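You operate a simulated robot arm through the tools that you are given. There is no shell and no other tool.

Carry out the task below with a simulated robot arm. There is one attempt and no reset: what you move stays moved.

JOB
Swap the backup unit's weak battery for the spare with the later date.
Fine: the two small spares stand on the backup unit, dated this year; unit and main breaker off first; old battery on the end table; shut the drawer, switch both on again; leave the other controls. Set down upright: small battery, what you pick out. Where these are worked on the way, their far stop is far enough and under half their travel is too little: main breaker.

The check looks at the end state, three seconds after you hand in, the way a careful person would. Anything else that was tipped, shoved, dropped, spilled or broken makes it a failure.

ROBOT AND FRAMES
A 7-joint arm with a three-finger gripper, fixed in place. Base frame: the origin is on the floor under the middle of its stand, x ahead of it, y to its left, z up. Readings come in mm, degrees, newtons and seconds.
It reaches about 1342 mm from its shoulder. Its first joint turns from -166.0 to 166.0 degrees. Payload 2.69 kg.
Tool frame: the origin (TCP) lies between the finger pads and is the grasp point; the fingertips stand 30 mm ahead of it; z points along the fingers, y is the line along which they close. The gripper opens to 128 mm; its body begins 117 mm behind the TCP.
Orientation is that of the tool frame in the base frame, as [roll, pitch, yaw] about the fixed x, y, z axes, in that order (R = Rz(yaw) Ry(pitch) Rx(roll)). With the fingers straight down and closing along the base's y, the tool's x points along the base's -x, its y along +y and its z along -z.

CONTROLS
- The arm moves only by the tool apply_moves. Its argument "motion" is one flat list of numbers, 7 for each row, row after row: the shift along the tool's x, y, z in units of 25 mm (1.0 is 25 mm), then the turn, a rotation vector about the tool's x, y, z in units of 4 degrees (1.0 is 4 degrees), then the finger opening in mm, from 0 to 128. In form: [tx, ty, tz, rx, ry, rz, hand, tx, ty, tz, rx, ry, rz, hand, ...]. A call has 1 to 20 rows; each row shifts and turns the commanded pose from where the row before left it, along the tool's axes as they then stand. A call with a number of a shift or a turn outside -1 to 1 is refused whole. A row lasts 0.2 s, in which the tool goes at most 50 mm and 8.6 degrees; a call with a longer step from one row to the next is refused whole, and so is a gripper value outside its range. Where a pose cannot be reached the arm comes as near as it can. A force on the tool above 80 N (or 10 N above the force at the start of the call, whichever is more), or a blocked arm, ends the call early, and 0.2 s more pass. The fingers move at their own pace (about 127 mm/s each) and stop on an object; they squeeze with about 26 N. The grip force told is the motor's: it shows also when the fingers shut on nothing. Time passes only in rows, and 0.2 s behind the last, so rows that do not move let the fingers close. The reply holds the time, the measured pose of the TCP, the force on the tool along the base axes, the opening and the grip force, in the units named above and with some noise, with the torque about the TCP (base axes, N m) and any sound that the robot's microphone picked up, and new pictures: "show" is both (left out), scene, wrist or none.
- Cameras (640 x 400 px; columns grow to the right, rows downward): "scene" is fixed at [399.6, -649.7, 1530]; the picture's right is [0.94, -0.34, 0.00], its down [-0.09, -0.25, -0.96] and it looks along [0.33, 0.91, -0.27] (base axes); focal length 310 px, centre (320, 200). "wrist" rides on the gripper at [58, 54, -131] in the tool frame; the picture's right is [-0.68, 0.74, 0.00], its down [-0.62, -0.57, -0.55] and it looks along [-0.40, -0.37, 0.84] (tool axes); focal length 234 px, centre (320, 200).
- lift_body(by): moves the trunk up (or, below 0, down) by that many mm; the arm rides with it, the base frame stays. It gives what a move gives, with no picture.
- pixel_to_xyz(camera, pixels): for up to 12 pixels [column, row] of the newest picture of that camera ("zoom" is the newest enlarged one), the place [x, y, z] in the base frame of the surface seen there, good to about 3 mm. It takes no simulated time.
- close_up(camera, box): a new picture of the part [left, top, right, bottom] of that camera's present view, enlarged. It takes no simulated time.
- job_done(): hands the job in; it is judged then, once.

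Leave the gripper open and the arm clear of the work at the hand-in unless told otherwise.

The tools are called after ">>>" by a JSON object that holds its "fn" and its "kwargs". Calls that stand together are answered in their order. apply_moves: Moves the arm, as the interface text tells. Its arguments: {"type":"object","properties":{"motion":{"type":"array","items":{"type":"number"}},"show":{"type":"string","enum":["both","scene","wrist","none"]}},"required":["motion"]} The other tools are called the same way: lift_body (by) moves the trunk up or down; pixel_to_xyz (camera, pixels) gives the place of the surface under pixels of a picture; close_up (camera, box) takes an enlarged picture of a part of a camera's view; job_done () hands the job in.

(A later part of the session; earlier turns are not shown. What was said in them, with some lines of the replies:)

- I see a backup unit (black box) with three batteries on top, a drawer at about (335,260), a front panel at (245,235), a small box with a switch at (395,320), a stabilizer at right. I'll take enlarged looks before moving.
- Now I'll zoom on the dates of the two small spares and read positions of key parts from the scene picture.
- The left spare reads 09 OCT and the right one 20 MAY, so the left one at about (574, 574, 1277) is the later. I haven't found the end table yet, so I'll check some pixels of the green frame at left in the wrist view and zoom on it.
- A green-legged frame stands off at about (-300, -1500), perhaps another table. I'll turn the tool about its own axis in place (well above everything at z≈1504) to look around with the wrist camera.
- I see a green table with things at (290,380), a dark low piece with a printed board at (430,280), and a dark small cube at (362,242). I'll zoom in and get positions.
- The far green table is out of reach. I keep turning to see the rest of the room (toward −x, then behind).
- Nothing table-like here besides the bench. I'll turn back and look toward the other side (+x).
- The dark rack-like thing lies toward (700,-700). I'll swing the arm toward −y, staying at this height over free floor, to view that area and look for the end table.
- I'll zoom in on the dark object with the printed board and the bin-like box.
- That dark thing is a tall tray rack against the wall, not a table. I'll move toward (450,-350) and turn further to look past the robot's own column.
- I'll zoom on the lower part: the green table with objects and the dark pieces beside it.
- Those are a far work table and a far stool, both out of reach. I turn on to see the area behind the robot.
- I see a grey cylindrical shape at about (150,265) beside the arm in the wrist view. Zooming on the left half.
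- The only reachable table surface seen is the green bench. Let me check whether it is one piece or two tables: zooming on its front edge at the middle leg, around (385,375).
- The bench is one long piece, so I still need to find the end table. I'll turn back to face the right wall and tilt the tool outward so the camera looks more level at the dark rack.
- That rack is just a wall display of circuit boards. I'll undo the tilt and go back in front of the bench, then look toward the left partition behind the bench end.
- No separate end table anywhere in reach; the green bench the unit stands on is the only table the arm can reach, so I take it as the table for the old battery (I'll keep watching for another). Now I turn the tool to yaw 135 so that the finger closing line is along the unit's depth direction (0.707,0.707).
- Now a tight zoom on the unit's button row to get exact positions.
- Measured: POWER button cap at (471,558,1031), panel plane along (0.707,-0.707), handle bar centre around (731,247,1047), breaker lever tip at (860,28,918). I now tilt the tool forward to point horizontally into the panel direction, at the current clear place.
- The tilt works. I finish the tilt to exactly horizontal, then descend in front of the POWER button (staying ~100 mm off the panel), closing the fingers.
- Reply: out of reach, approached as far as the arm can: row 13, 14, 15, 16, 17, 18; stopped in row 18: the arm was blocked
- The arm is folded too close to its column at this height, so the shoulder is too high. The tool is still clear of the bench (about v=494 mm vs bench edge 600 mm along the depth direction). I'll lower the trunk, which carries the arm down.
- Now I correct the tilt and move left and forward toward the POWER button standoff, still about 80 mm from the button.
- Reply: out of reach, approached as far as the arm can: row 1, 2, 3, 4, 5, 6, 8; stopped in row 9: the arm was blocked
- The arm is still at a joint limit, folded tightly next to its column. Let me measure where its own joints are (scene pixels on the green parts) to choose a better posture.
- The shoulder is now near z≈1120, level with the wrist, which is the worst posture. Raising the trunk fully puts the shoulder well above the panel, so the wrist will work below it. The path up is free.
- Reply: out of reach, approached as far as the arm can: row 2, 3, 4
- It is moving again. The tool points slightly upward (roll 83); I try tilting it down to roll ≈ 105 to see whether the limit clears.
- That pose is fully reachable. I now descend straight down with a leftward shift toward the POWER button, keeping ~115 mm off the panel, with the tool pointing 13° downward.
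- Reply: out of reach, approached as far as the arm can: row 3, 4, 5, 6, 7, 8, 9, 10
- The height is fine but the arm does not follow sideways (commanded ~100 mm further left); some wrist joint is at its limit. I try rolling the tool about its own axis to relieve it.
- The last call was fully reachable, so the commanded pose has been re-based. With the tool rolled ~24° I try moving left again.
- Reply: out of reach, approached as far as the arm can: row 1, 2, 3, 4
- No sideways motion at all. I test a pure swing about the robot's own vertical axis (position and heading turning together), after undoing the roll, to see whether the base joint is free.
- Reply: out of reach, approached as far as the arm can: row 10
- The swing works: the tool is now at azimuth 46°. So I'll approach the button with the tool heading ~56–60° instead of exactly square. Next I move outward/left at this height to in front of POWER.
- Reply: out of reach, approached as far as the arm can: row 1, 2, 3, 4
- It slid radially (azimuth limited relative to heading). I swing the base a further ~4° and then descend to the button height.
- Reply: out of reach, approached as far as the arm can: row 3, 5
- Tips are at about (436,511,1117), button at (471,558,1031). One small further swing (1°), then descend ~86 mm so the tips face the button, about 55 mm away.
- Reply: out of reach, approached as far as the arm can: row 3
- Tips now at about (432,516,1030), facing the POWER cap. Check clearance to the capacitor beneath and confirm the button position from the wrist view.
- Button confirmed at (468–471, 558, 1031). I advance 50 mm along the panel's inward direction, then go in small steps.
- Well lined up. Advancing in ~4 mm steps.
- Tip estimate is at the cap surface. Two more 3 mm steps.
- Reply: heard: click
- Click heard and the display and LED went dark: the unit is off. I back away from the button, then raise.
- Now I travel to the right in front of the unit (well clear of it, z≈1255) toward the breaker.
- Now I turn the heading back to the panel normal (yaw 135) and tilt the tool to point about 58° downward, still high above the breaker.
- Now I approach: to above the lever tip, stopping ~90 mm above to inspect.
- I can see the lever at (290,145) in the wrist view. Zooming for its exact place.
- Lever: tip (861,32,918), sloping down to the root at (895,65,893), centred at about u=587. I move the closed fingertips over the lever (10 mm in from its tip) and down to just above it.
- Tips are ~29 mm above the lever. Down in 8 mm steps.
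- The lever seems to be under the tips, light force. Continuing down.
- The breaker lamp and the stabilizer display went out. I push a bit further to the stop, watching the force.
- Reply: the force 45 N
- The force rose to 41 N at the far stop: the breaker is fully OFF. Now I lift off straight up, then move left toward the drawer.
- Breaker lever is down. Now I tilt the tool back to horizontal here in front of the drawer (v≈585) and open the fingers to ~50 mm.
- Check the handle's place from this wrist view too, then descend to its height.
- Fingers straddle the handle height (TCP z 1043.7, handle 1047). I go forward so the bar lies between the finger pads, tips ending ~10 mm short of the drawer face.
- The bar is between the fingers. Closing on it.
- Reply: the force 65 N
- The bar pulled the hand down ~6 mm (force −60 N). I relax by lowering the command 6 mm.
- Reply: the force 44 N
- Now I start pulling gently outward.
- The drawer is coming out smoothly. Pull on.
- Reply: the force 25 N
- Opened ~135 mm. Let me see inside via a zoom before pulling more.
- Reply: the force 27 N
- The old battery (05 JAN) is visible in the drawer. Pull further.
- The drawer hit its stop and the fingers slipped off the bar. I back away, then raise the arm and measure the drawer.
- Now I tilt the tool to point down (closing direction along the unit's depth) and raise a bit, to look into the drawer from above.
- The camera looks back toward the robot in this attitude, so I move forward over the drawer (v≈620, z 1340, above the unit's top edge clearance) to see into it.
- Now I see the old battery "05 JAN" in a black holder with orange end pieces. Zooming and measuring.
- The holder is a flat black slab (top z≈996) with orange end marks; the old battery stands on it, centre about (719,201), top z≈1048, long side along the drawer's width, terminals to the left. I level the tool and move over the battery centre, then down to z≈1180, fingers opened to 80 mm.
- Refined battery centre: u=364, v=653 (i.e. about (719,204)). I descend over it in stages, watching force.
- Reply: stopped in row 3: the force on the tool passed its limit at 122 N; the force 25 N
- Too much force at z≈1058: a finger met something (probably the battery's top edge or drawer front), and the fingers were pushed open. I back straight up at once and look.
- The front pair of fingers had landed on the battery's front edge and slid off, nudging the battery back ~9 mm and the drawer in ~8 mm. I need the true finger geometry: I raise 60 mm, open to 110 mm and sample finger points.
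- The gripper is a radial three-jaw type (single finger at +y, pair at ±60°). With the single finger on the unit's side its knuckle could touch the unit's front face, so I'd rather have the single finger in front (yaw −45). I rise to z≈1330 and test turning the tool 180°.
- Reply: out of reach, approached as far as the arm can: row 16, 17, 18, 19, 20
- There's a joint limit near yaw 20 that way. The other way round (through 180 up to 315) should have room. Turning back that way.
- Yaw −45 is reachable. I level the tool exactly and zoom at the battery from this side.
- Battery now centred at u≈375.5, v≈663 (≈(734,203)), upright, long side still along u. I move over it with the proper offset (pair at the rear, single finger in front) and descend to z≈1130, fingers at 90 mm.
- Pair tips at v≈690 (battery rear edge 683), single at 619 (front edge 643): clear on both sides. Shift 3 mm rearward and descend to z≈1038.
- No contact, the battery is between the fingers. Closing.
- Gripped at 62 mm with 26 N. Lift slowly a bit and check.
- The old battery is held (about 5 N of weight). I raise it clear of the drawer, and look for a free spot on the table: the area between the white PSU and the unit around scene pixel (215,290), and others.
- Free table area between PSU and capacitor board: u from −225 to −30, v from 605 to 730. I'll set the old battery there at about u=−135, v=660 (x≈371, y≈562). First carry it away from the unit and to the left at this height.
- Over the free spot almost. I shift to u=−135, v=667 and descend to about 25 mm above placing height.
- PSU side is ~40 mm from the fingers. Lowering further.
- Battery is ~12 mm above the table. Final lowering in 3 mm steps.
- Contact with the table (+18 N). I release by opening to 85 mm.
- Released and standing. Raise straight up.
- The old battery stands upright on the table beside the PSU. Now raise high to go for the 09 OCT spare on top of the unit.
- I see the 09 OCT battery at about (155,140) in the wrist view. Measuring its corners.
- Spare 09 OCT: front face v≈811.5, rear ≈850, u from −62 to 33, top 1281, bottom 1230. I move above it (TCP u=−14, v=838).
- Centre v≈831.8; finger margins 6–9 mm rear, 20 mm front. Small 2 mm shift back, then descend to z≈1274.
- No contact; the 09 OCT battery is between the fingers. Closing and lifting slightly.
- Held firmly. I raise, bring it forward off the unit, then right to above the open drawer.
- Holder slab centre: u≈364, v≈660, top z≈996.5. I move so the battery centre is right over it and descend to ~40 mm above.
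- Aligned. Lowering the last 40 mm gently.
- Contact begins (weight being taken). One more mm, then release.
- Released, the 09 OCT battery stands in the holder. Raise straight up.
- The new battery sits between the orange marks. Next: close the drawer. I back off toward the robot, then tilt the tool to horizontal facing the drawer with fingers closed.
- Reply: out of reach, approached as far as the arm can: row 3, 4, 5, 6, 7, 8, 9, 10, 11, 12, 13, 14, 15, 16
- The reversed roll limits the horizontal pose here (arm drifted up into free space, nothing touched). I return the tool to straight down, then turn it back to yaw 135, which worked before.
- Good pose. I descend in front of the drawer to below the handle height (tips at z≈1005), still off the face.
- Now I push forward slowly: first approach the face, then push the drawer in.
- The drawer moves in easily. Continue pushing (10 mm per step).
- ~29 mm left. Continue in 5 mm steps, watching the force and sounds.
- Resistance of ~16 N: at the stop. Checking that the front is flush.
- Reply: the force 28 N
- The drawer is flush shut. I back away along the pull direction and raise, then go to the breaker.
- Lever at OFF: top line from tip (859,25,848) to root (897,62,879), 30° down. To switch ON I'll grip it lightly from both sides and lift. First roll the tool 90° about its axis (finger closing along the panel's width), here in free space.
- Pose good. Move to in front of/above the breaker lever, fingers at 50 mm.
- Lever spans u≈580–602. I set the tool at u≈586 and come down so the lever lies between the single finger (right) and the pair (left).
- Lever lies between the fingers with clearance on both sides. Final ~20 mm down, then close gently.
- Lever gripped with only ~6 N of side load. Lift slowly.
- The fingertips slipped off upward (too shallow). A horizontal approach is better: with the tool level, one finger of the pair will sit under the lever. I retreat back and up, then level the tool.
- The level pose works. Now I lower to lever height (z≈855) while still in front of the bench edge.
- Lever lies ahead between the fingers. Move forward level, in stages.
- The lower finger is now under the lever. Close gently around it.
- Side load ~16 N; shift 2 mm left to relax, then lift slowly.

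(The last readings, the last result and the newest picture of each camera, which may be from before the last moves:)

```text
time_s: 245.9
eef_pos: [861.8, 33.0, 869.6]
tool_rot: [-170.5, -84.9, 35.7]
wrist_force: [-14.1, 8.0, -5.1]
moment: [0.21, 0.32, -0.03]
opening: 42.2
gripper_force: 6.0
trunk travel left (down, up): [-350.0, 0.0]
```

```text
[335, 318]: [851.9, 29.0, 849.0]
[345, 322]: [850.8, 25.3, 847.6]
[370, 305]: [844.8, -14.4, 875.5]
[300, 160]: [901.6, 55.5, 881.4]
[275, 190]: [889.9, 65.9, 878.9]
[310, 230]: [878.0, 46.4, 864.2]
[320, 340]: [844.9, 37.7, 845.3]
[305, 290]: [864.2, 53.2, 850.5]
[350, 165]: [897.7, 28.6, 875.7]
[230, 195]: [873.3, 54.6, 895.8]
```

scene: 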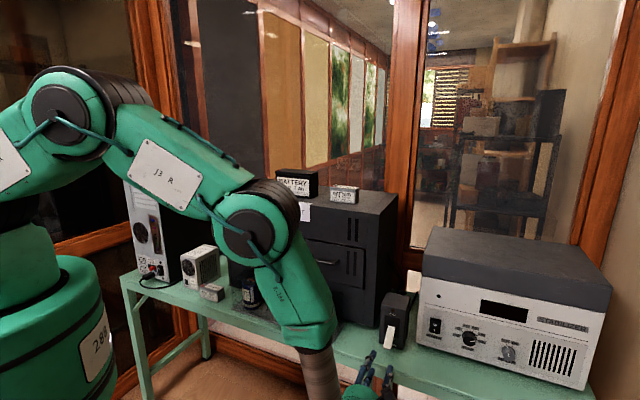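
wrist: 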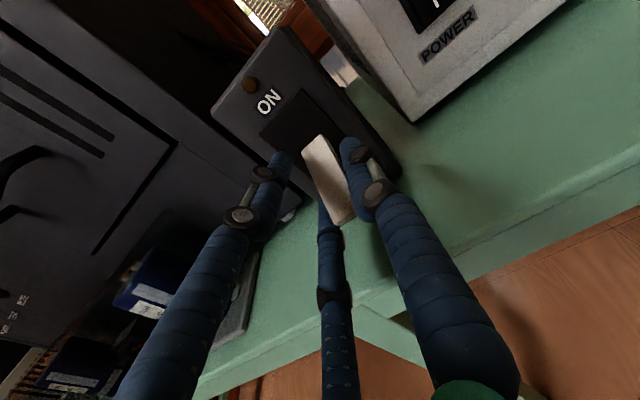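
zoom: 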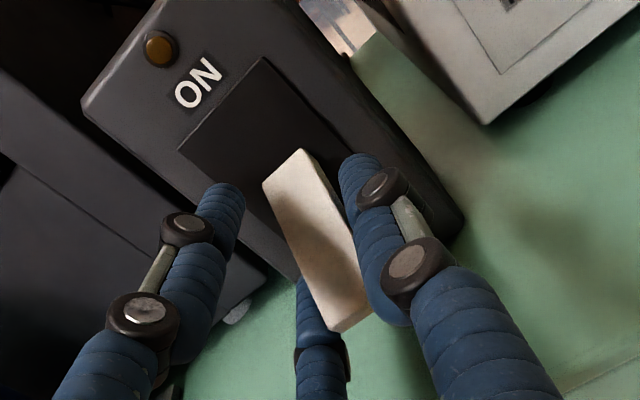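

The lower finger slid beside the lever instead of under it. I'll open, back out, shift right ~20 mm so the pair's lower finger is centred under the lever, and re-enter.

>>> {"fn": "apply_moves", "kwargs": {"motion": [-0.2, 0, 0, 0, 0, 0, 50, -0.2, 0, 0, 0, 0, 0, 50, -0.08, 0, -0.9, 0, 0, 0, 50, -0.08, 0, -0.9, 0, 0, 0, 50, -0.05, 0, -0.6, 0, 0, 0, 50, 0, 0.8, 0, 0, 0, 0, 50], "show": "wrist"}}

>>> {"fn": "close_up", "kwargs": {"camera": "wrist", "box": [220, 60, 440, 260]}}

```text
time_s: 247.3
eef_pos: [834.2, -25.4, 859.6]
tool_rot: [-171.3, -85.1, 36.5]
wrist_force: [-0.4, -0.8, -0.6]
moment: [0.0, 0.01, 0.02]
opening: 50.0
gripper_force: 0.0
trunk travel left (down, up): [-350.0, 0.0]
```

wrist: 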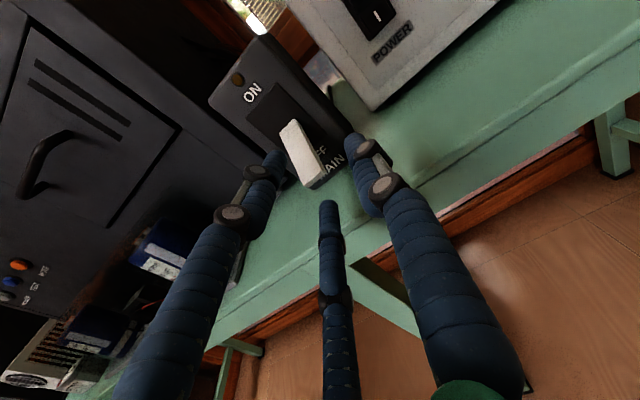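

```text
2.00 times, centred on (330, 160) of wrist
```

zoom: 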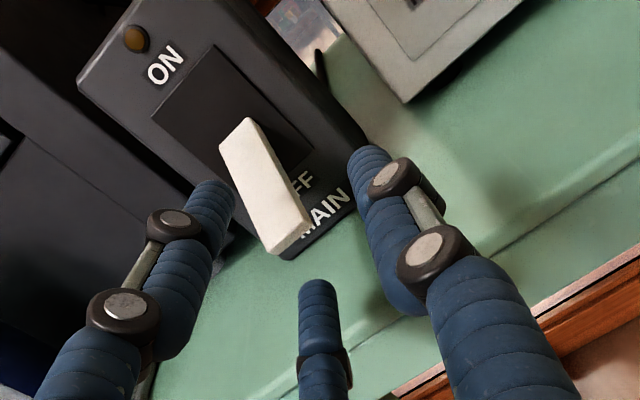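

>>> {"fn": "pixel_to_xyz", "kwargs": {"camera": "zoom", "pixels": [[275, 245], [305, 222], [288, 238], [215, 190], [222, 195], [318, 285], [325, 300], [308, 295], [360, 152], [245, 125], [265, 180], [295, 245]]}}

```text
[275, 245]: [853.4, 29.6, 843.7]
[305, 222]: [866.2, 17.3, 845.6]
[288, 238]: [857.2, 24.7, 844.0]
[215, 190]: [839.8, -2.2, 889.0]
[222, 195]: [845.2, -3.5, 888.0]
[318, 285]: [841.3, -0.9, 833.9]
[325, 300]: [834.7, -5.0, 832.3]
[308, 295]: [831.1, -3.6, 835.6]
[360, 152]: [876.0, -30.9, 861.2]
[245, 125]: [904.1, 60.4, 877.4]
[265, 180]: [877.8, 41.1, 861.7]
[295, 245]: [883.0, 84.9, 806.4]
```

Lower finger is now centred under the lever line (u≈592, top z≈834; lever tip underside ≈837). Moving forward along the tool axis (which also lowers 4 mm).

>>> {"fn": "apply_moves", "kwargs": {"motion": [-0.08, 0, 0.3, 0, 0, 0, 50, -0.02, 0, 0.6, 0, 0, 0, 50, 0.05, 0, 0.6, 0, 0, 0, 50, 0.05, 0, 0.5, 0, 0, 0, 50], "show": "wrist"}}

>>> {"fn": "close_up", "kwargs": {"camera": "wrist", "box": [220, 60, 440, 260]}}

```text
time_s: 248.3
eef_pos: [869.4, 10.7, 855.5]
tool_rot: [-171.1, -85.0, 36.2]
wrist_force: [0.5, -1.4, 0.5]
moment: [0.0, -0.01, -0.03]
opening: 50.3
gripper_force: 0.2
trunk travel left (down, up): [-350.0, 0.0]
```

wrist: 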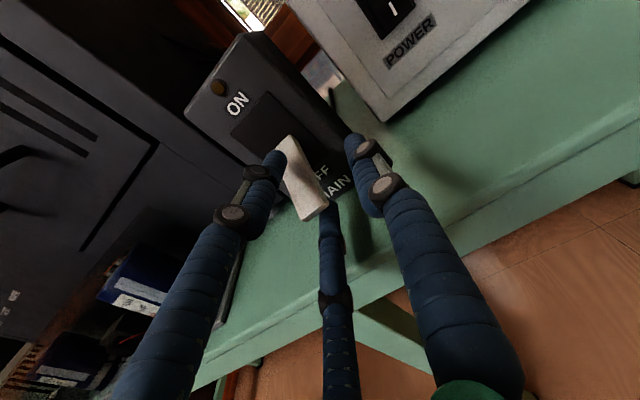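

```text
2.00 times, centred on (330, 160) of wrist
```

zoom: 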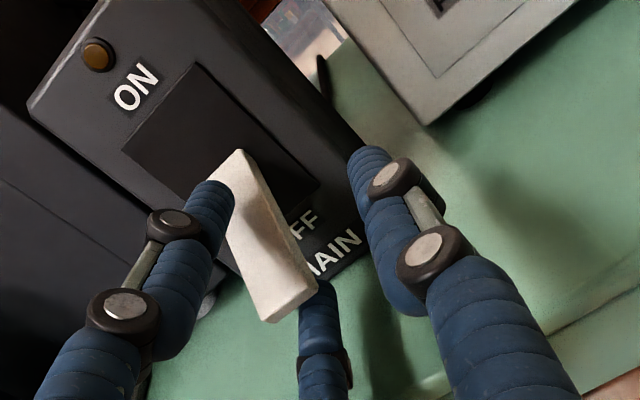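

The lever sits between the upper and lower pair fingers. Lift in 6 mm steps.

>>> {"fn": "apply_moves", "kwargs": {"motion": [0.24, 0, -0.02, 0, 0, 0, 50, 0.24, 0, -0.02, 0, 0, 0, 50, 0.24, 0, -0.02, 0, 0, 0, 50, 0.24, 0, -0.02, 0, 0, 0, 50], "show": "both"}}

>>> {"fn": "close_up", "kwargs": {"camera": "wrist", "box": [220, 60, 440, 260]}}

```text
time_s: 249.3
eef_pos: [869.3, 11.6, 879.4]
tool_rot: [-171.3, -85.2, 36.3]
wrist_force: [-0.6, -1.8, -1.0]
moment: [0.0, -0.04, 0.02]
opening: 50.9
gripper_force: 0.7
trunk travel left (down, up): [-350.0, 0.0]
```

scene: 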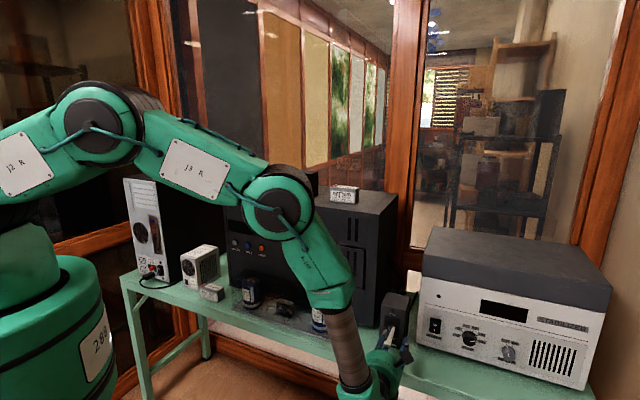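
wrist: 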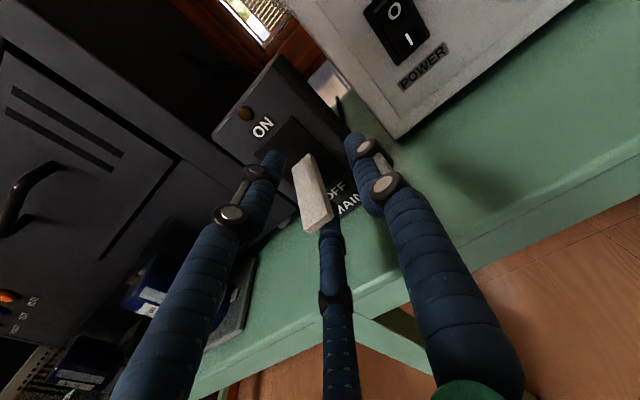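

```text
2.00 times, centred on (330, 160) of wrist
```

zoom: 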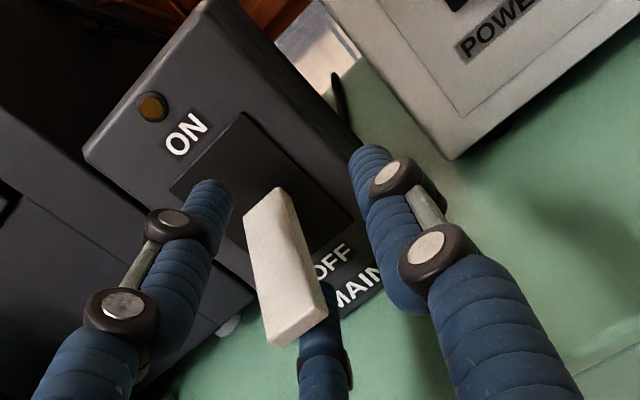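

The lever is being carried up. Continue.

>>> {"fn": "apply_moves", "kwargs": {"motion": [0.24, 0, -0.02, 0, 0, 0, 50, 0.24, 0, -0.02, 0, 0, 0, 50, 0.24, 0, -0.02, 0, 0, 0, 50, 0.24, 0, -0.02, 0, 0, 0, 50], "show": "both"}}

>>> {"fn": "close_up", "kwargs": {"camera": "wrist", "box": [220, 60, 440, 260]}}

```text
time_s: 250.3
eef_pos: [869.2, 11.6, 903.2]
tool_rot: [-170.9, -84.9, 36.0]
wrist_force: [0.3, -0.7, 0.2]
moment: [-0.02, -0.01, 0.01]
opening: 50.0
gripper_force: 0.1
trunk travel left (down, up): [-350.0, 0.0]
```

scene: 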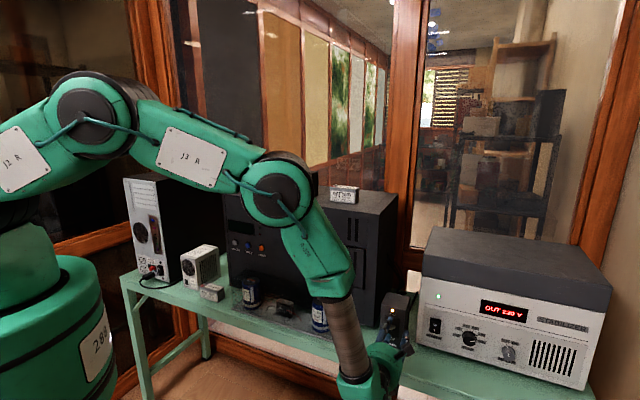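
wrist: 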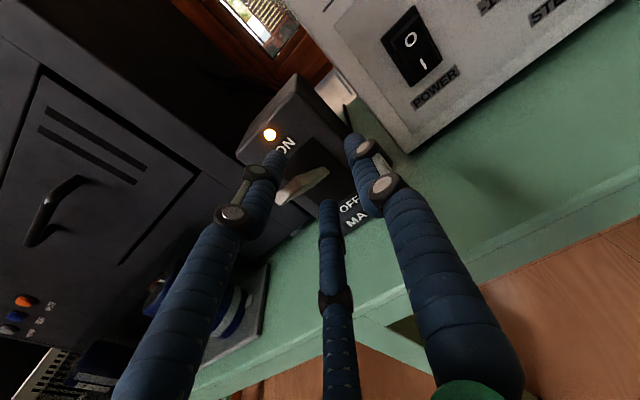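

```text
2.00 times, centred on (330, 160) of wrist
```

zoom: 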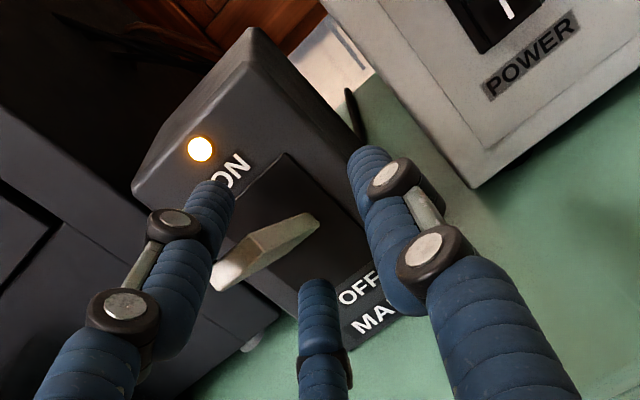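

The breaker lamp is lit and the stabilizer display is back: the lever snapped to ON. Check lever position versus its original ON pose.

>>> {"fn": "pixel_to_xyz", "kwargs": {"camera": "zoom", "pixels": [[225, 272], [235, 265], [260, 250], [300, 225], [222, 280], [250, 235]]}}

>>> {"fn": "apply_moves", "kwargs": {"motion": [-0.076, 0, -0.9, 0, 0, 0, 50, -0.076, 0, -0.9, 0, 0, 0, 50, -0.076, 0, -0.9, 0, 0, 0, 50, -0.076, 0, -0.9, 0, 0, 0, 50], "show": "both"}}

>>> {"fn": "close_up", "kwargs": {"camera": "wrist", "box": [220, 40, 440, 240]}}

```text
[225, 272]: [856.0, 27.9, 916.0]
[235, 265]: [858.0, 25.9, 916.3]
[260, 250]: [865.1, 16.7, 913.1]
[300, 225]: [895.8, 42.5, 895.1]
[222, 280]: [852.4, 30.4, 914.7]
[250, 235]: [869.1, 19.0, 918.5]
```

```text
time_s: 251.3
eef_pos: [804.7, -52.8, 904.7]
tool_rot: [-171.0, -85.1, 36.1]
wrist_force: [0.4, -0.7, -0.2]
moment: [-0.02, 0.02, -0.01]
opening: 49.9
gripper_force: 0.1
trunk travel left (down, up): [-350.0, 0.0]
```

scene: 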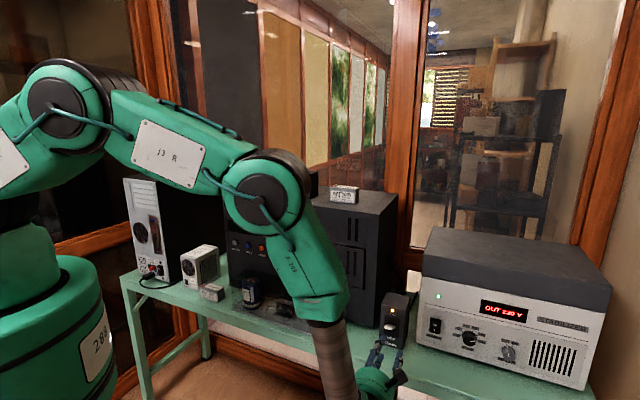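
wrist: 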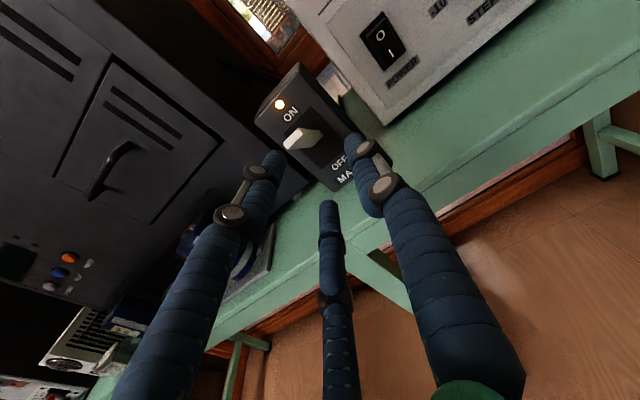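

```text
2.00 times, centred on (330, 140) of wrist
```

zoom: 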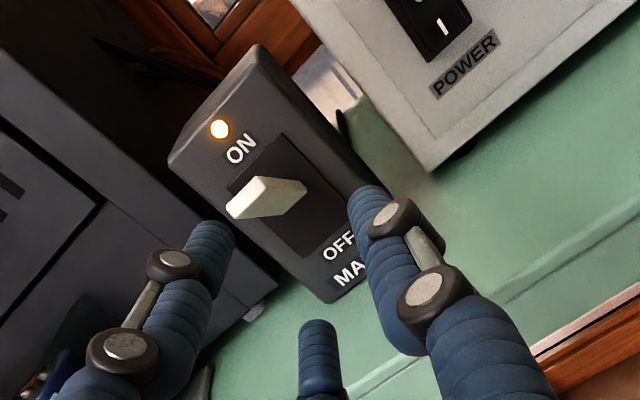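

Lever is at the original ON position. Now raise and roll the tool back, then travel to the POWER button.

>>> {"fn": "apply_moves", "kwargs": {"motion": [0.97, 0, -0.09, 0, 0, 0, 30, 0.97, 0, -0.09, 0, 0, 0, 10, 0.97, 0, -0.09, 0, 0, 0, 0, 0.97, 0, -0.09, 0, 0, 0, 0, 0.97, 0, -0.09, 0, 0, 0, 0, 0.97, 0, -0.09, 0, 0, 0, 0, 0.97, 0, -0.09, 0, 0, 0, 0, 0.97, 0, -0.09, 0, 0, 0, 0, 0.97, 0, -0.09, 0, 0, 0, 0, 0.97, 0, -0.09, 0, 0, 0, 0, 0.97, 0, -0.09, 0, 0, 0, 0, 0.97, 0, -0.09, 0, 0, 0, 0, 0.97, 0, -0.09, 0, 0, 0, 0], "show": "none"}}

>>> {"fn": "apply_moves", "kwargs": {"motion": [0, 0, 0, 0, 0, -1, 0, 0, 0, 0, 0, 0, -1, 0, 0, 0, 0, 0, 0, -1, 0, 0, 0, 0, 0, 0, -1, 0, 0, 0, 0, 0, 0, -1, 0, 0, 0, 0, 0, 0, -1, 0, 0, 0, 0, 0, 0, -1, 0, 0, 0, 0, 0, 0, -1, 0, 0, 0, 0, 0, 0, -1, 0, 0, 0, 0, 0, 0, -1, 0, 0, 0, 0, 0, 0, -1, 0, 0, 0, 0, 0, 0, -1, 0, 0, 0, 0, 0, 0, -1, 0, 0, 0, 0, 0, 0, -1, 0, 0, 0, 0, 0, 0, -1, 0, 0, 0, 0, 0, 0, -1, 0, 0, 0, 0, 0, 0, -1, 0, 0, 0, 0, 0, 0, -1, 0, 0, 0, 0, 0, 0, -1, 0, 0, 0, 0, 0, 0, -1, 0], "show": "none"}}

>>> {"fn": "apply_moves", "kwargs": {"motion": [0, 0, 0, 0, 0, -1, 0, 0, 0, 0, 0, 0, -1, 0, 0, 0, 0, 0, 0, -0.5, 0, 0, 0, 0, 1, 0, 0, 0, 0, 0, 0, 1, 0, 0, 0], "show": "both"}}

```text
time_s: 254.1
eef_pos: [806.9, -57.9, 1219.4]
tool_rot: [-170.2, -85.0, 35.5]
wrist_force: [-0.4, 0.2, 0.0]
moment: [0.04, -0.02, 0.01]
opening: 2.1
gripper_force: 26.3
trunk travel left (down, up): [-350.0, 0.0]
```

```text
time_s: 258.3
eef_pos: [806.8, -57.0, 1220.1]
tool_rot: [95.0, -10.8, 134.3]
wrist_force: [0.0, 0.6, 0.5]
moment: [-0.02, 0.03, 0.0]
opening: 2.0
gripper_force: 25.8
trunk travel left (down, up): [-350.0, 0.0]
```

```text
time_s: 259.5
eef_pos: [806.6, -56.4, 1220.6]
tool_rot: [102.9, -0.7, 135.3]
wrist_force: [-0.8, -0.5, 0.9]
moment: [-0.01, -0.04, 0.0]
opening: 2.1
gripper_force: 26.3
trunk travel left (down, up): [-350.0, 0.0]
```

scene: 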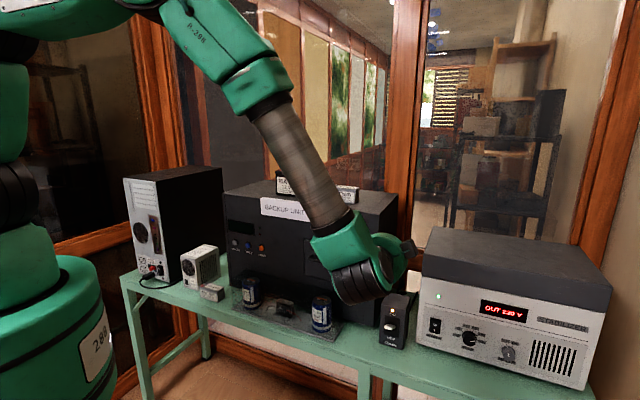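
wrist: 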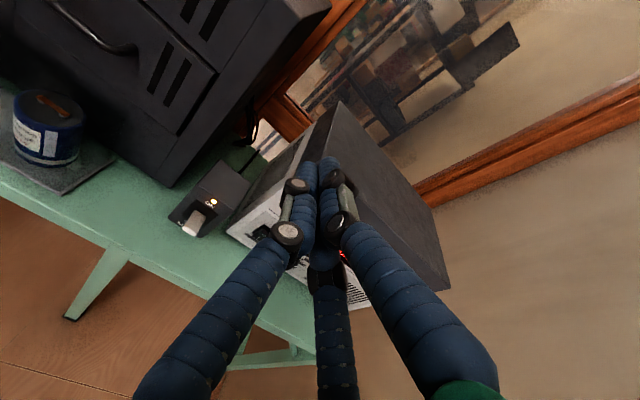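

Travel left in front of the unit at this height.

>>> {"fn": "apply_moves", "kwargs": {"motion": [1, 0.013, 0.06, 0, 0, 0, 0, 1, 0.013, 0.06, 0, 0, 0, 0, 1, 0.013, 0.06, 0, 0, 0, 0, 1, 0.013, 0.06, 0, 0, 0, 0, 1, 0.013, 0.06, 0, 0, 0, 0, 1, 0.013, 0.06, 0, 0, 0, 0, 1, 0.013, 0.06, 0, 0, 0, 0, 1, 0.013, 0.06, 0, 0, 0, 0, 1, 0.013, 0.06, 0, 0, 0, 0, 1, 0.013, 0.06, 0, 0, 0, 0, 1, 0.013, 0.06, 0, 0, 0, 0, 1, 0.013, 0.06, 0, 0, 0, 0, 1, 0.013, 0.06, 0, 0, 0, 0, 1, 0.013, 0.06, 0, 0, 0, 0, 1, 0.013, 0.06, 0, 0, 0, 0, 1, 0.013, 0.06, 0, 0, 0, 0, 1, 0.013, 0.06, 0, 0, 0, 0, 1, 0.013, 0.06, 0, 0, 0, 0], "show": "both"}}

```text
time_s: 263.3
eef_pos: [506.3, 280.4, 1225.0]
tool_rot: [102.8, -0.8, 135.2]
wrist_force: [-0.3, 0.2, -0.3]
moment: [-0.02, -0.02, 0.03]
opening: 2.0
gripper_force: 25.6
trunk travel left (down, up): [-350.0, 0.0]
```

scene: 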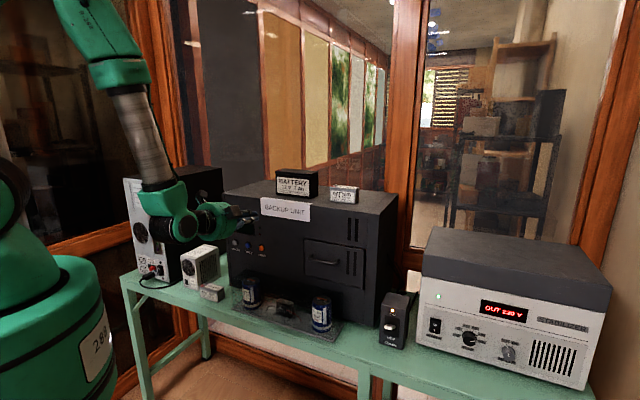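
wrist: 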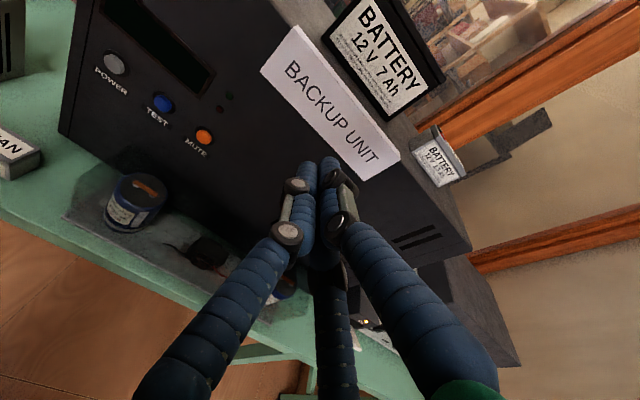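

Now swing about the base to bring the heading to ~60° as before.

>>> {"fn": "apply_moves", "kwargs": {"motion": [0.853, 0.055, 0.242, 0, 0.536, -0.122, 0, 0.853, 0.055, 0.242, 0, 0.536, -0.122, 0, 0.853, 0.055, 0.242, 0, 0.536, -0.122, 0, 0.853, 0.055, 0.242, 0, 0.536, -0.122, 0, 0.853, 0.055, 0.242, 0, 0.536, -0.122, 0, 0.853, 0.055, 0.242, 0, 0.536, -0.122, 0, 0.853, 0.055, 0.242, 0, 0.536, -0.122, 0], "show": "none"}}

```text
time_s: 264.9
eef_pos: [417.0, 406.4, 1226.9]
tool_rot: [102.6, -0.7, 150.6]
wrist_force: [0.8, 0.8, 0.7]
moment: [-0.03, 0.02, 0.04]
opening: 1.9
gripper_force: 26.0
trunk travel left (down, up): [-350.0, 0.0]
```

>>> {"fn": "apply_moves", "kwargs": {"motion": [0.404, 0.16, 0.715, 0, 0, 0, 0, 0.404, 0.16, 0.715, 0, 0, 0, 0, 0.404, 0.16, 0.715, 0, 0, 0, 0, 0.404, 0.16, 0.715, 0, 0, 0, 0, 0, -0.976, 0.218, 0, 0, 0, 0, 0, -0.976, 0.218, 0, 0, 0, 0, 0, -0.976, 0.218, 0, 0, 0, 0, 0, -0.976, 0.218, 0, 0, 0, 0, 0, -0.976, 0.218, 0, 0, 0, 0], "show": "both"}}

```text
time_s: 266.9
eef_pos: [417.3, 490.2, 1103.3]
tool_rot: [102.7, -0.7, 150.5]
wrist_force: [0.7, 0.5, 0.4]
moment: [0.01, 0.02, 0.01]
opening: 2.4
gripper_force: 25.9
trunk travel left (down, up): [-350.0, 0.0]
```

scene: 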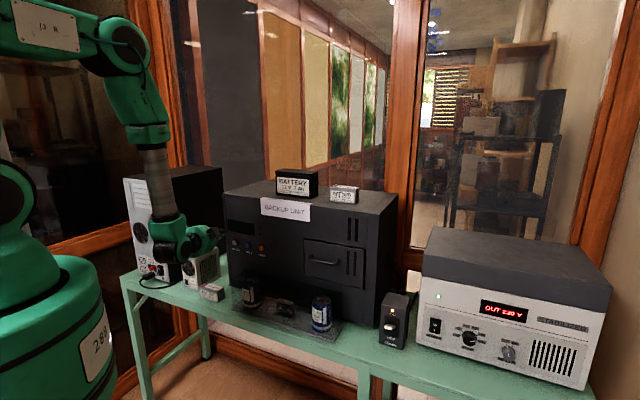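
wrist: 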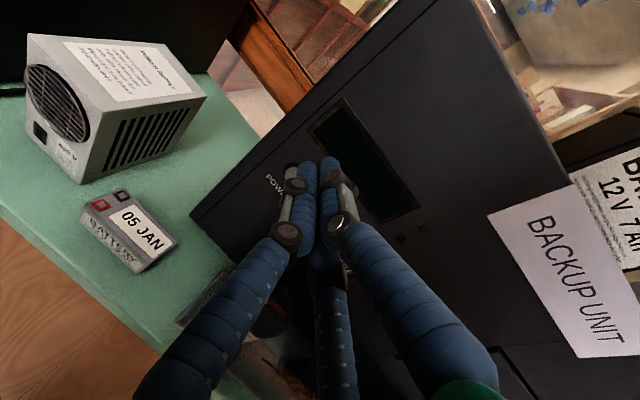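

Descend to the button height.

>>> {"fn": "apply_moves", "kwargs": {"motion": [0, -0.976, 0.218, 0, 0, 0, 0, 0, -0.976, 0.218, 0, 0, 0, 0, 0, -0.64, 0.143, 0, 0, 0, 0], "show": "wrist"}}

>>> {"fn": "close_up", "kwargs": {"camera": "wrist", "box": [250, 100, 450, 300]}}

```text
time_s: 267.7
eef_pos: [415.9, 491.0, 1035.2]
tool_rot: [102.7, -0.7, 150.7]
wrist_force: [0.3, -0.1, -0.2]
moment: [0.0, -0.01, 0.01]
opening: 2.1
gripper_force: 26.4
trunk travel left (down, up): [-350.0, 0.0]
```

wrist: 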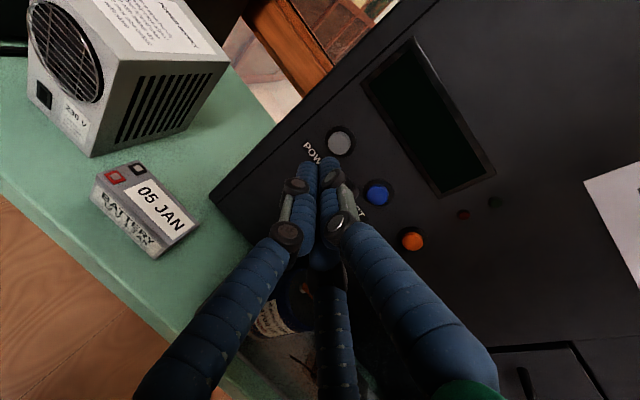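

```text
2.00 times, centred on (350, 200) of wrist
```

zoom: 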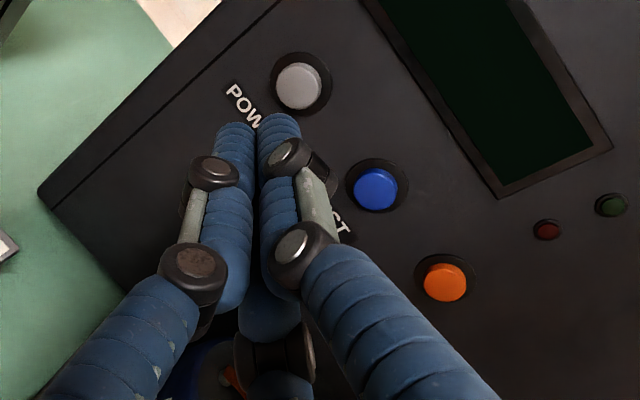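

Same pose as the first press. Advance 50 mm, then small steps until the click.

>>> {"fn": "apply_moves", "kwargs": {"motion": [-0.271, 0.25, 0.939, 0, 0, 0, 0, -0.271, 0.22, 0.939, 0, 0, 0, 0, -0.07, 0.055, 0.24, 0, 0, 0, 0], "show": "wrist"}}

>>> {"fn": "apply_moves", "kwargs": {"motion": [-0.033, 0.027, 0.112, 0, 0, 0, 0, -0.033, 0.027, 0.112, 0, 0, 0, 0], "show": "wrist"}}

```text
time_s: 268.5
eef_pos: [455.8, 531.1, 1037.4]
tool_rot: [102.7, -0.6, 150.6]
wrist_force: [0.3, -0.2, 0.1]
moment: [0.02, -0.01, -0.02]
opening: 2.3
gripper_force: 26.2
trunk travel left (down, up): [-350.0, 0.0]
```

wrist: 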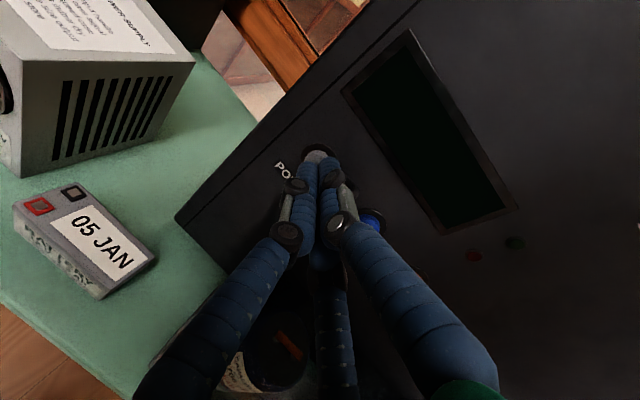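

```text
time_s: 269.1
eef_pos: [461.0, 534.7, 1037.3]
tool_rot: [102.8, -0.7, 150.5]
wrist_force: [-0.6, -0.6, -0.1]
moment: [0.0, 0.01, -0.02]
opening: 6.2
gripper_force: 26.4
trunk travel left (down, up): [-350.0, 0.0]
heard: click
```

wrist: 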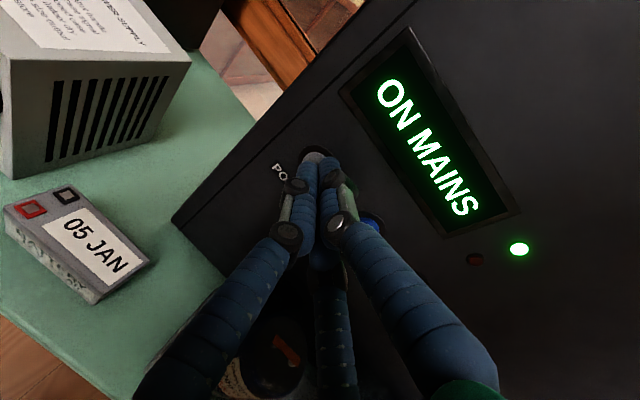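

Click heard; the display now reads "ON MAINS" with the green lamp. Back away and raise clear.

>>> {"fn": "apply_moves", "kwargs": {"motion": [0.11, -0.09, -0.374, 0, 0, 0, 0, 0, 0, -1, 0, 0, 0, 0, 0, 0, -1, 0, 0, 0, 0, 0, 0, -1, 0, 0, 0, 0, 0, 0.976, -0.22, 0, 0, 0, 0, 0, 0.976, -0.22, 0, 0, 0, 0, 0, 0.976, -0.22, 0, 0, 0, 0, 0, 0.976, -0.22, 0, 0, 0, 0, 0, 0.976, -0.22, 0, 0, 0, 0, 0, 0.976, -0.22, 0, 0, 0, 0, 0, 0.976, -0.22, 0, 0, 0, 0, 0, 0.976, -0.22, 0, 0, 0, 0], "show": "none"}}

>>> {"fn": "apply_moves", "kwargs": {"motion": [-1, 0, -0.3, 0, 0, 0, 30, -1, 0, -0.3, 0, 0, 0, 60, -1, 0, -0.3, 0, 0, 0, 90, -1, 0, -0.3, 0, 0, 0, 120, -1, 0, -0.3, 0, 0, 0, 127, -1, 0, -0.3, 0, 0, 0, 127, 0, 0.976, -0.22, 0, 0, 0, 127, 0, 0.976, -0.22, 0, 0, 0, 127, 0, 0.976, -0.22, 0, 0, 0, 127, 0, 0.976, -0.22, 0, 0, 0, 127, 0, 0.976, -0.22, 0, 0, 0, 127], "show": "both"}}

```text
time_s: 271.7
eef_pos: [419.3, 461.1, 1253.3]
tool_rot: [102.7, -0.8, 150.6]
wrist_force: [-0.1, 0.1, -0.8]
moment: [0.02, 0.0, -0.02]
opening: 2.0
gripper_force: 31.6
trunk travel left (down, up): [-350.0, 0.0]
```

```text
time_s: 274.1
eef_pos: [529.6, 348.4, 1386.9]
tool_rot: [102.7, -0.7, 150.5]
wrist_force: [-0.1, -0.9, 0.4]
moment: [0.02, -0.04, -0.02]
opening: 126.8
gripper_force: 0.2
trunk travel left (down, up): [-350.0, 0.0]
```

scene: 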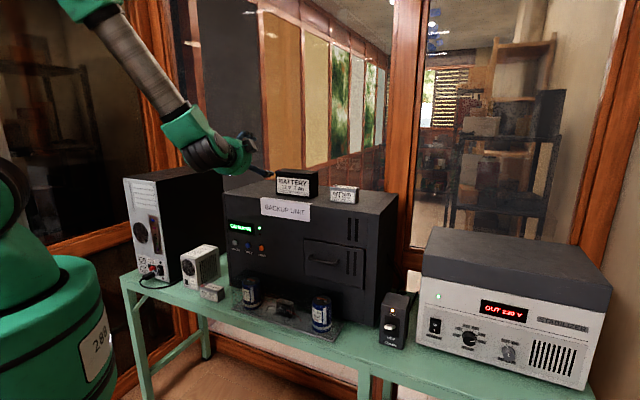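
wrist: 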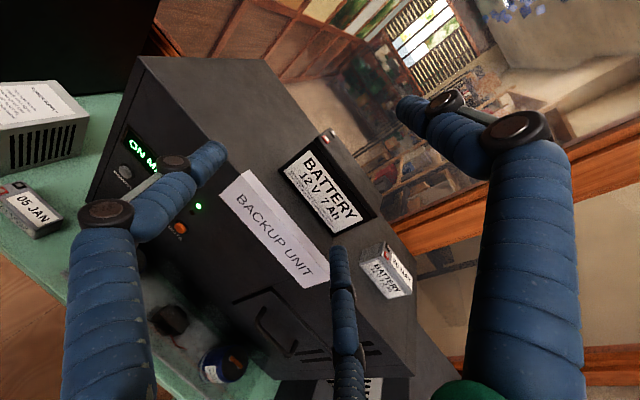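

Verify everything with zooms: unit display, old battery, drawer, breaker, capacitors.

>>> {"fn": "close_up", "kwargs": {"camera": "scene", "box": [180, 165, 400, 303]}}

>>> {"fn": "close_up", "kwargs": {"camera": "scene", "box": [180, 240, 440, 398]}}

>>> {"fn": "close_up", "kwargs": {"camera": "scene", "box": [372, 285, 470, 370]}}

>>> {"fn": "close_up", "kwargs": {"camera": "scene", "box": [100, 150, 270, 320]}}

```text
2.90 times, centred on (290, 234) of scene
```

zoom: 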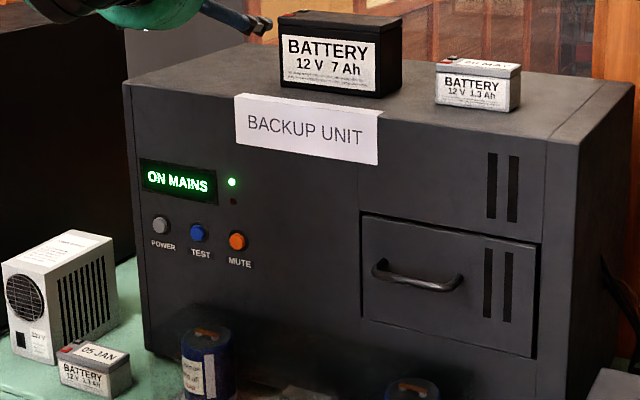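

```text
2.46 times, centred on (310, 319) of scene
```

zoom: 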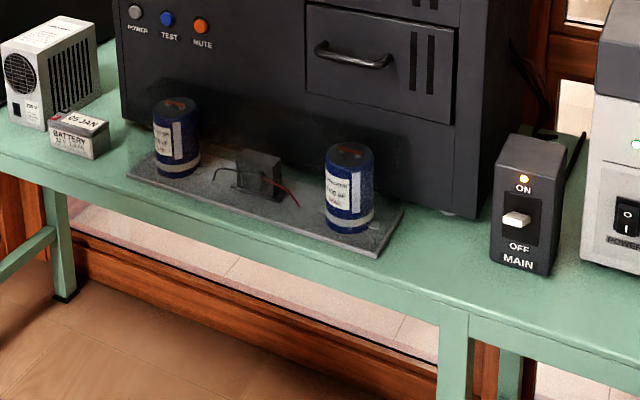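

```text
4.71 times, centred on (421, 328) of scene
```

zoom: 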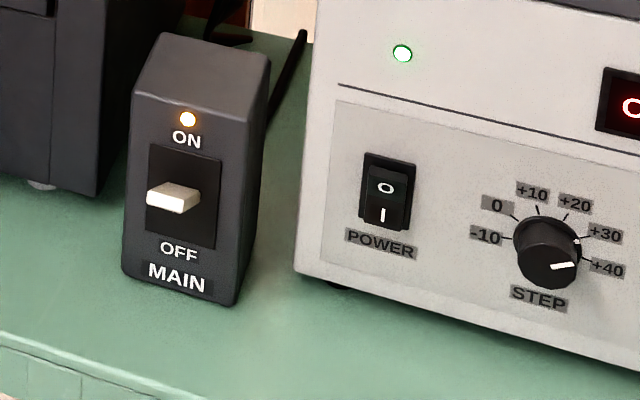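

```text
2.35 times, centred on (185, 235) of scene
```

zoom: 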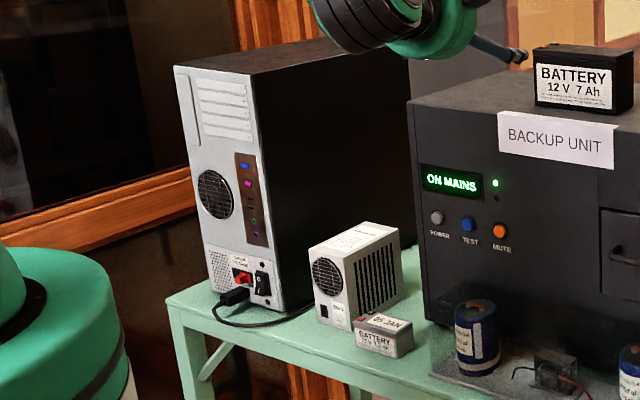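

All looks right on the bench. But I noticed in several wrist views a dark rounded object beyond/near the left partition, hidden from the scene camera by the robot's column. Before handing in I want to be sure it isn't the "end table". I tilt the tool down and look that way.

>>> {"fn": "apply_moves", "kwargs": {"motion": [0, 0, 0, 1, 0, 0, 127, 0, 0, 0, 1, 0, 0, 127, 0, 0, 0, 1, 0, 0, 127, 0, 0, 0, 1, 0, 0, 127, 0, 0, 0, 1, 0, 0, 127, 0, 0, 0, 1, 0, 0, 127, 0, 0, 0, 1, 0, 0, 127, 0, 0, 0, 1, 0, 0, 127, 0, 0, 0, 1, 0, 0, 127, 0, 0, 0, 1, 0, 0, 127, 0, 0, 0, 1, 0, 0, 127, 0, 0, 0, 1, 0, 0, 127, 0, 0, 0, 1, 0, 0, 127, 0, 0, 0, 1, 0, 0, 127, 0, 0, 0, 1, 0, 0, 127, 0, 0, 0, 1, 0, 0, 127, 0, 0, 0, 1, 0, 0, 127, 0, 0, 0, 1, 0, 0, 127, 0, 0, 0, 1, 0, 0, 127], "show": "none"}}

>>> {"fn": "apply_moves", "kwargs": {"motion": [0, 0, 0, 0, 0, 1, 127, 0, 0, 0, 0, 0, 1, 127, 0, 0, 0, 0, 0, 1, 127, 0, 0, 0, 0, 0, 1, 127, 0, 0, 0, 0, 0, 1, 127, 0, 0, 0, 0, 0, 1, 127, 0, 0, 0, 0, 0, 1, 127, 0, 0, 0, 0, 0, 1, 127, 0, 0, 0, 0, 0, 1, 127, 0, 0, 0, 0, 0, 1, 127, 0, 0, 0, 0, 0, 1, 127, 0, 0, 0, 0, 0, 1, 127, 0, 0, 0, 0, 0, 1, 127, 0, 0, 0, 0, 0, 1, 127, 0, 0, 0, 0, 0, 1, 127, 0, 0, 0, 0, 0, 1, 127, 0, 0, 0, 0, 0, 1, 127, 0, 0, 0, 0, 0, 1, 127, 0, 0, 0, 0, 0, 1, 127, 0, 0, 0, 0, 0, 1, 127], "show": "none"}}

>>> {"fn": "apply_moves", "kwargs": {"motion": [0, 0, 0, 0, 0, 1, 127, 0, 0, 0, 0, 0, 1, 127, 0, 0, 0, 0, 0, 1, 127, 0, 0, 0, 0, 0, 1, 127], "show": "both"}}

```text
time_s: 278.1
eef_pos: [529.6, 348.7, 1385.9]
tool_rot: [178.8, -0.7, 150.4]
wrist_force: [0.4, -0.7, 0.3]
moment: [0.01, -0.06, -0.02]
opening: 127.2
gripper_force: 0.0
trunk travel left (down, up): [-350.0, 0.0]
```

```text
time_s: 282.3
eef_pos: [529.9, 348.4, 1387.3]
tool_rot: [-179.5, -1.5, 70.5]
wrist_force: [-1.6, -0.7, 1.1]
moment: [0.03, -0.04, -0.01]
opening: 127.4
gripper_force: 0.0
trunk travel left (down, up): [-350.0, 0.0]
```

```text
time_s: 283.3
eef_pos: [529.4, 349.2, 1386.5]
tool_rot: [-179.0, -1.2, 54.4]
wrist_force: [-0.6, 0.1, 0.1]
moment: [0.01, -0.01, -0.01]
opening: 126.8
gripper_force: 0.2
trunk travel left (down, up): [-350.0, 0.0]
```

scene: 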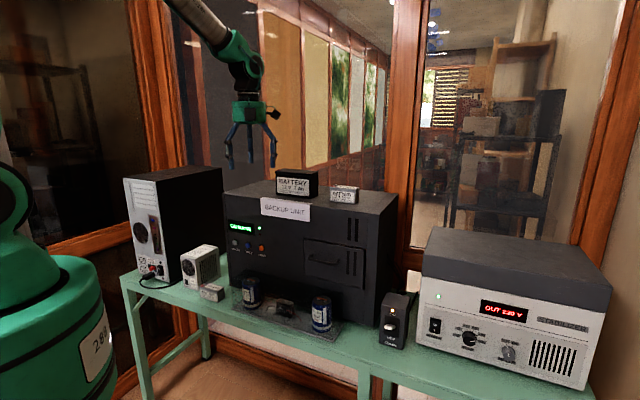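
wrist: 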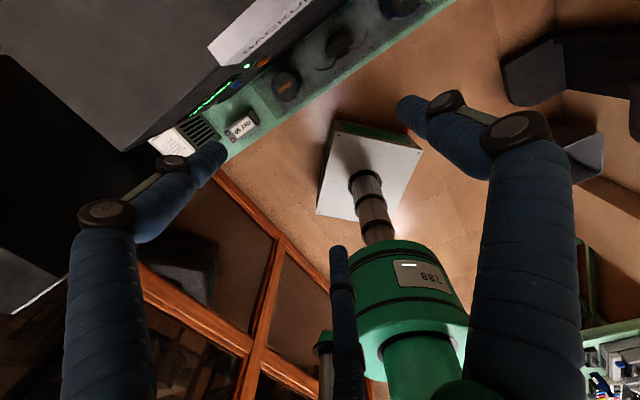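

>>> {"fn": "close_up", "kwargs": {"camera": "wrist", "box": [100, 150, 340, 400]}}

>>> {"fn": "pixel_to_xyz", "kwargs": {"camera": "wrist", "pixels": [[190, 255], [205, 245], [195, 285], [175, 250], [230, 260], [265, 230], [240, 210], [300, 310], [280, 290], [210, 290], [250, 240], [160, 300]]}}

```text
1.60 times, centred on (220, 275) of wrist
```

zoom: 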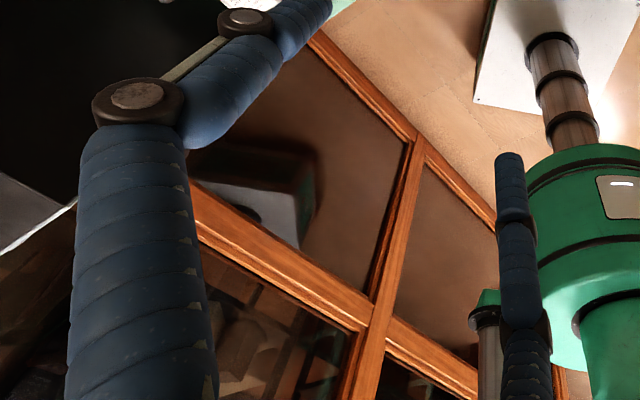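

```text
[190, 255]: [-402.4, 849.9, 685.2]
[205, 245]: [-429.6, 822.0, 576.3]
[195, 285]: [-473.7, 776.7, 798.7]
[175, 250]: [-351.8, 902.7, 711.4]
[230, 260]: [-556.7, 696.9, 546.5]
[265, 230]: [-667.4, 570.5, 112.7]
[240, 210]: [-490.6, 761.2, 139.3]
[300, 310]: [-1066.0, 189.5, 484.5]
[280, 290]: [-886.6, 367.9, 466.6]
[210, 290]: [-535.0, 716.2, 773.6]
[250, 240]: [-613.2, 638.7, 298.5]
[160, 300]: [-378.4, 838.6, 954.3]
```

Those depths all lie on one flat plane (the partition itself), so there is no further table there. The green table is the only reachable one, and the old battery stands upright on it. One last check of the spare batteries, breaker and capacitor positions against the start.

>>> {"fn": "pixel_to_xyz", "kwargs": {"camera": "scene", "pixels": [[343, 188], [345, 195], [295, 175], [395, 312], [250, 285], [321, 305], [210, 293], [335, 263], [205, 262]]}}

>>> {"fn": "close_up", "kwargs": {"camera": "scene", "box": [190, 260, 270, 320]}}

```text
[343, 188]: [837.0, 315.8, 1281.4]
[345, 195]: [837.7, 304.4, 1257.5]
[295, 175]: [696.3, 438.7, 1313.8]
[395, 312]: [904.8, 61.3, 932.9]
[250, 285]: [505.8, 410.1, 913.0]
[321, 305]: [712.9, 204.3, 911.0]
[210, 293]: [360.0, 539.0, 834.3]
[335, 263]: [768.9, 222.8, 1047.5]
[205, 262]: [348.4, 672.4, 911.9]
```

```text
6.67 times, centred on (230, 290) of scene
```

zoom: 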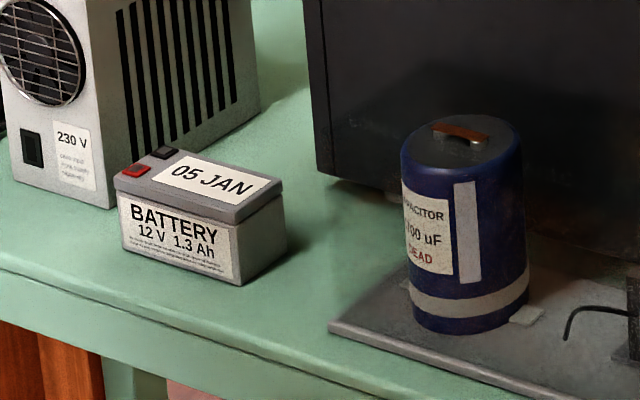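

The other objects sit where they did at the start:
- **Left in place:** the 20 MAY spare, the 7 Ah battery, the capacitors, the PSU and the breaker box have not shifted.
- **Old battery:** the 05 JAN battery stands upright on the green table.
- **New battery:** the 09 OCT battery is in the shut drawer.
- **Power:** the breaker is ON and the unit reads "ON MAINS".
- **Arm:** the gripper is open and clear of the work.

I'm handing in.

>>> {"fn": "job_done", "kwargs": {}}

```text
The job is handed in.
```

The swap is done and handed in. The weak 05 JAN battery is out, and the 09 OCT spare, the later of the two, is in the backup unit.

- **Power:** I switched the unit off first, then pushed the main breaker fully down. Both are on again. The breaker lamp is lit, the stabilizer shows 230 V, and the unit reads "ON MAINS" instead of "BATT WEAK".
- **New battery:** it was standing upright between the orange marks in the drawer when I pushed the drawer flush. I couldn't see inside after that.
- **Old battery:** it stands upright on the green table that holds the unit, beside the white power supply. I found no separate end table: the only other table was out of the arm's reach, so I took this one to be the end table. If you meant a different table, the battery is in the wrong place.
- **Slip:** on my first try at the old battery, a finger pressed on its edge with about 120 N. It pushed the battery back about 9 mm and the drawer in by a few millimetres. The battery stayed upright, and I saw no damage.
- **Other items:** nothing else appears to have moved, and I left the other controls alone. The gripper is open and the arm is clear.
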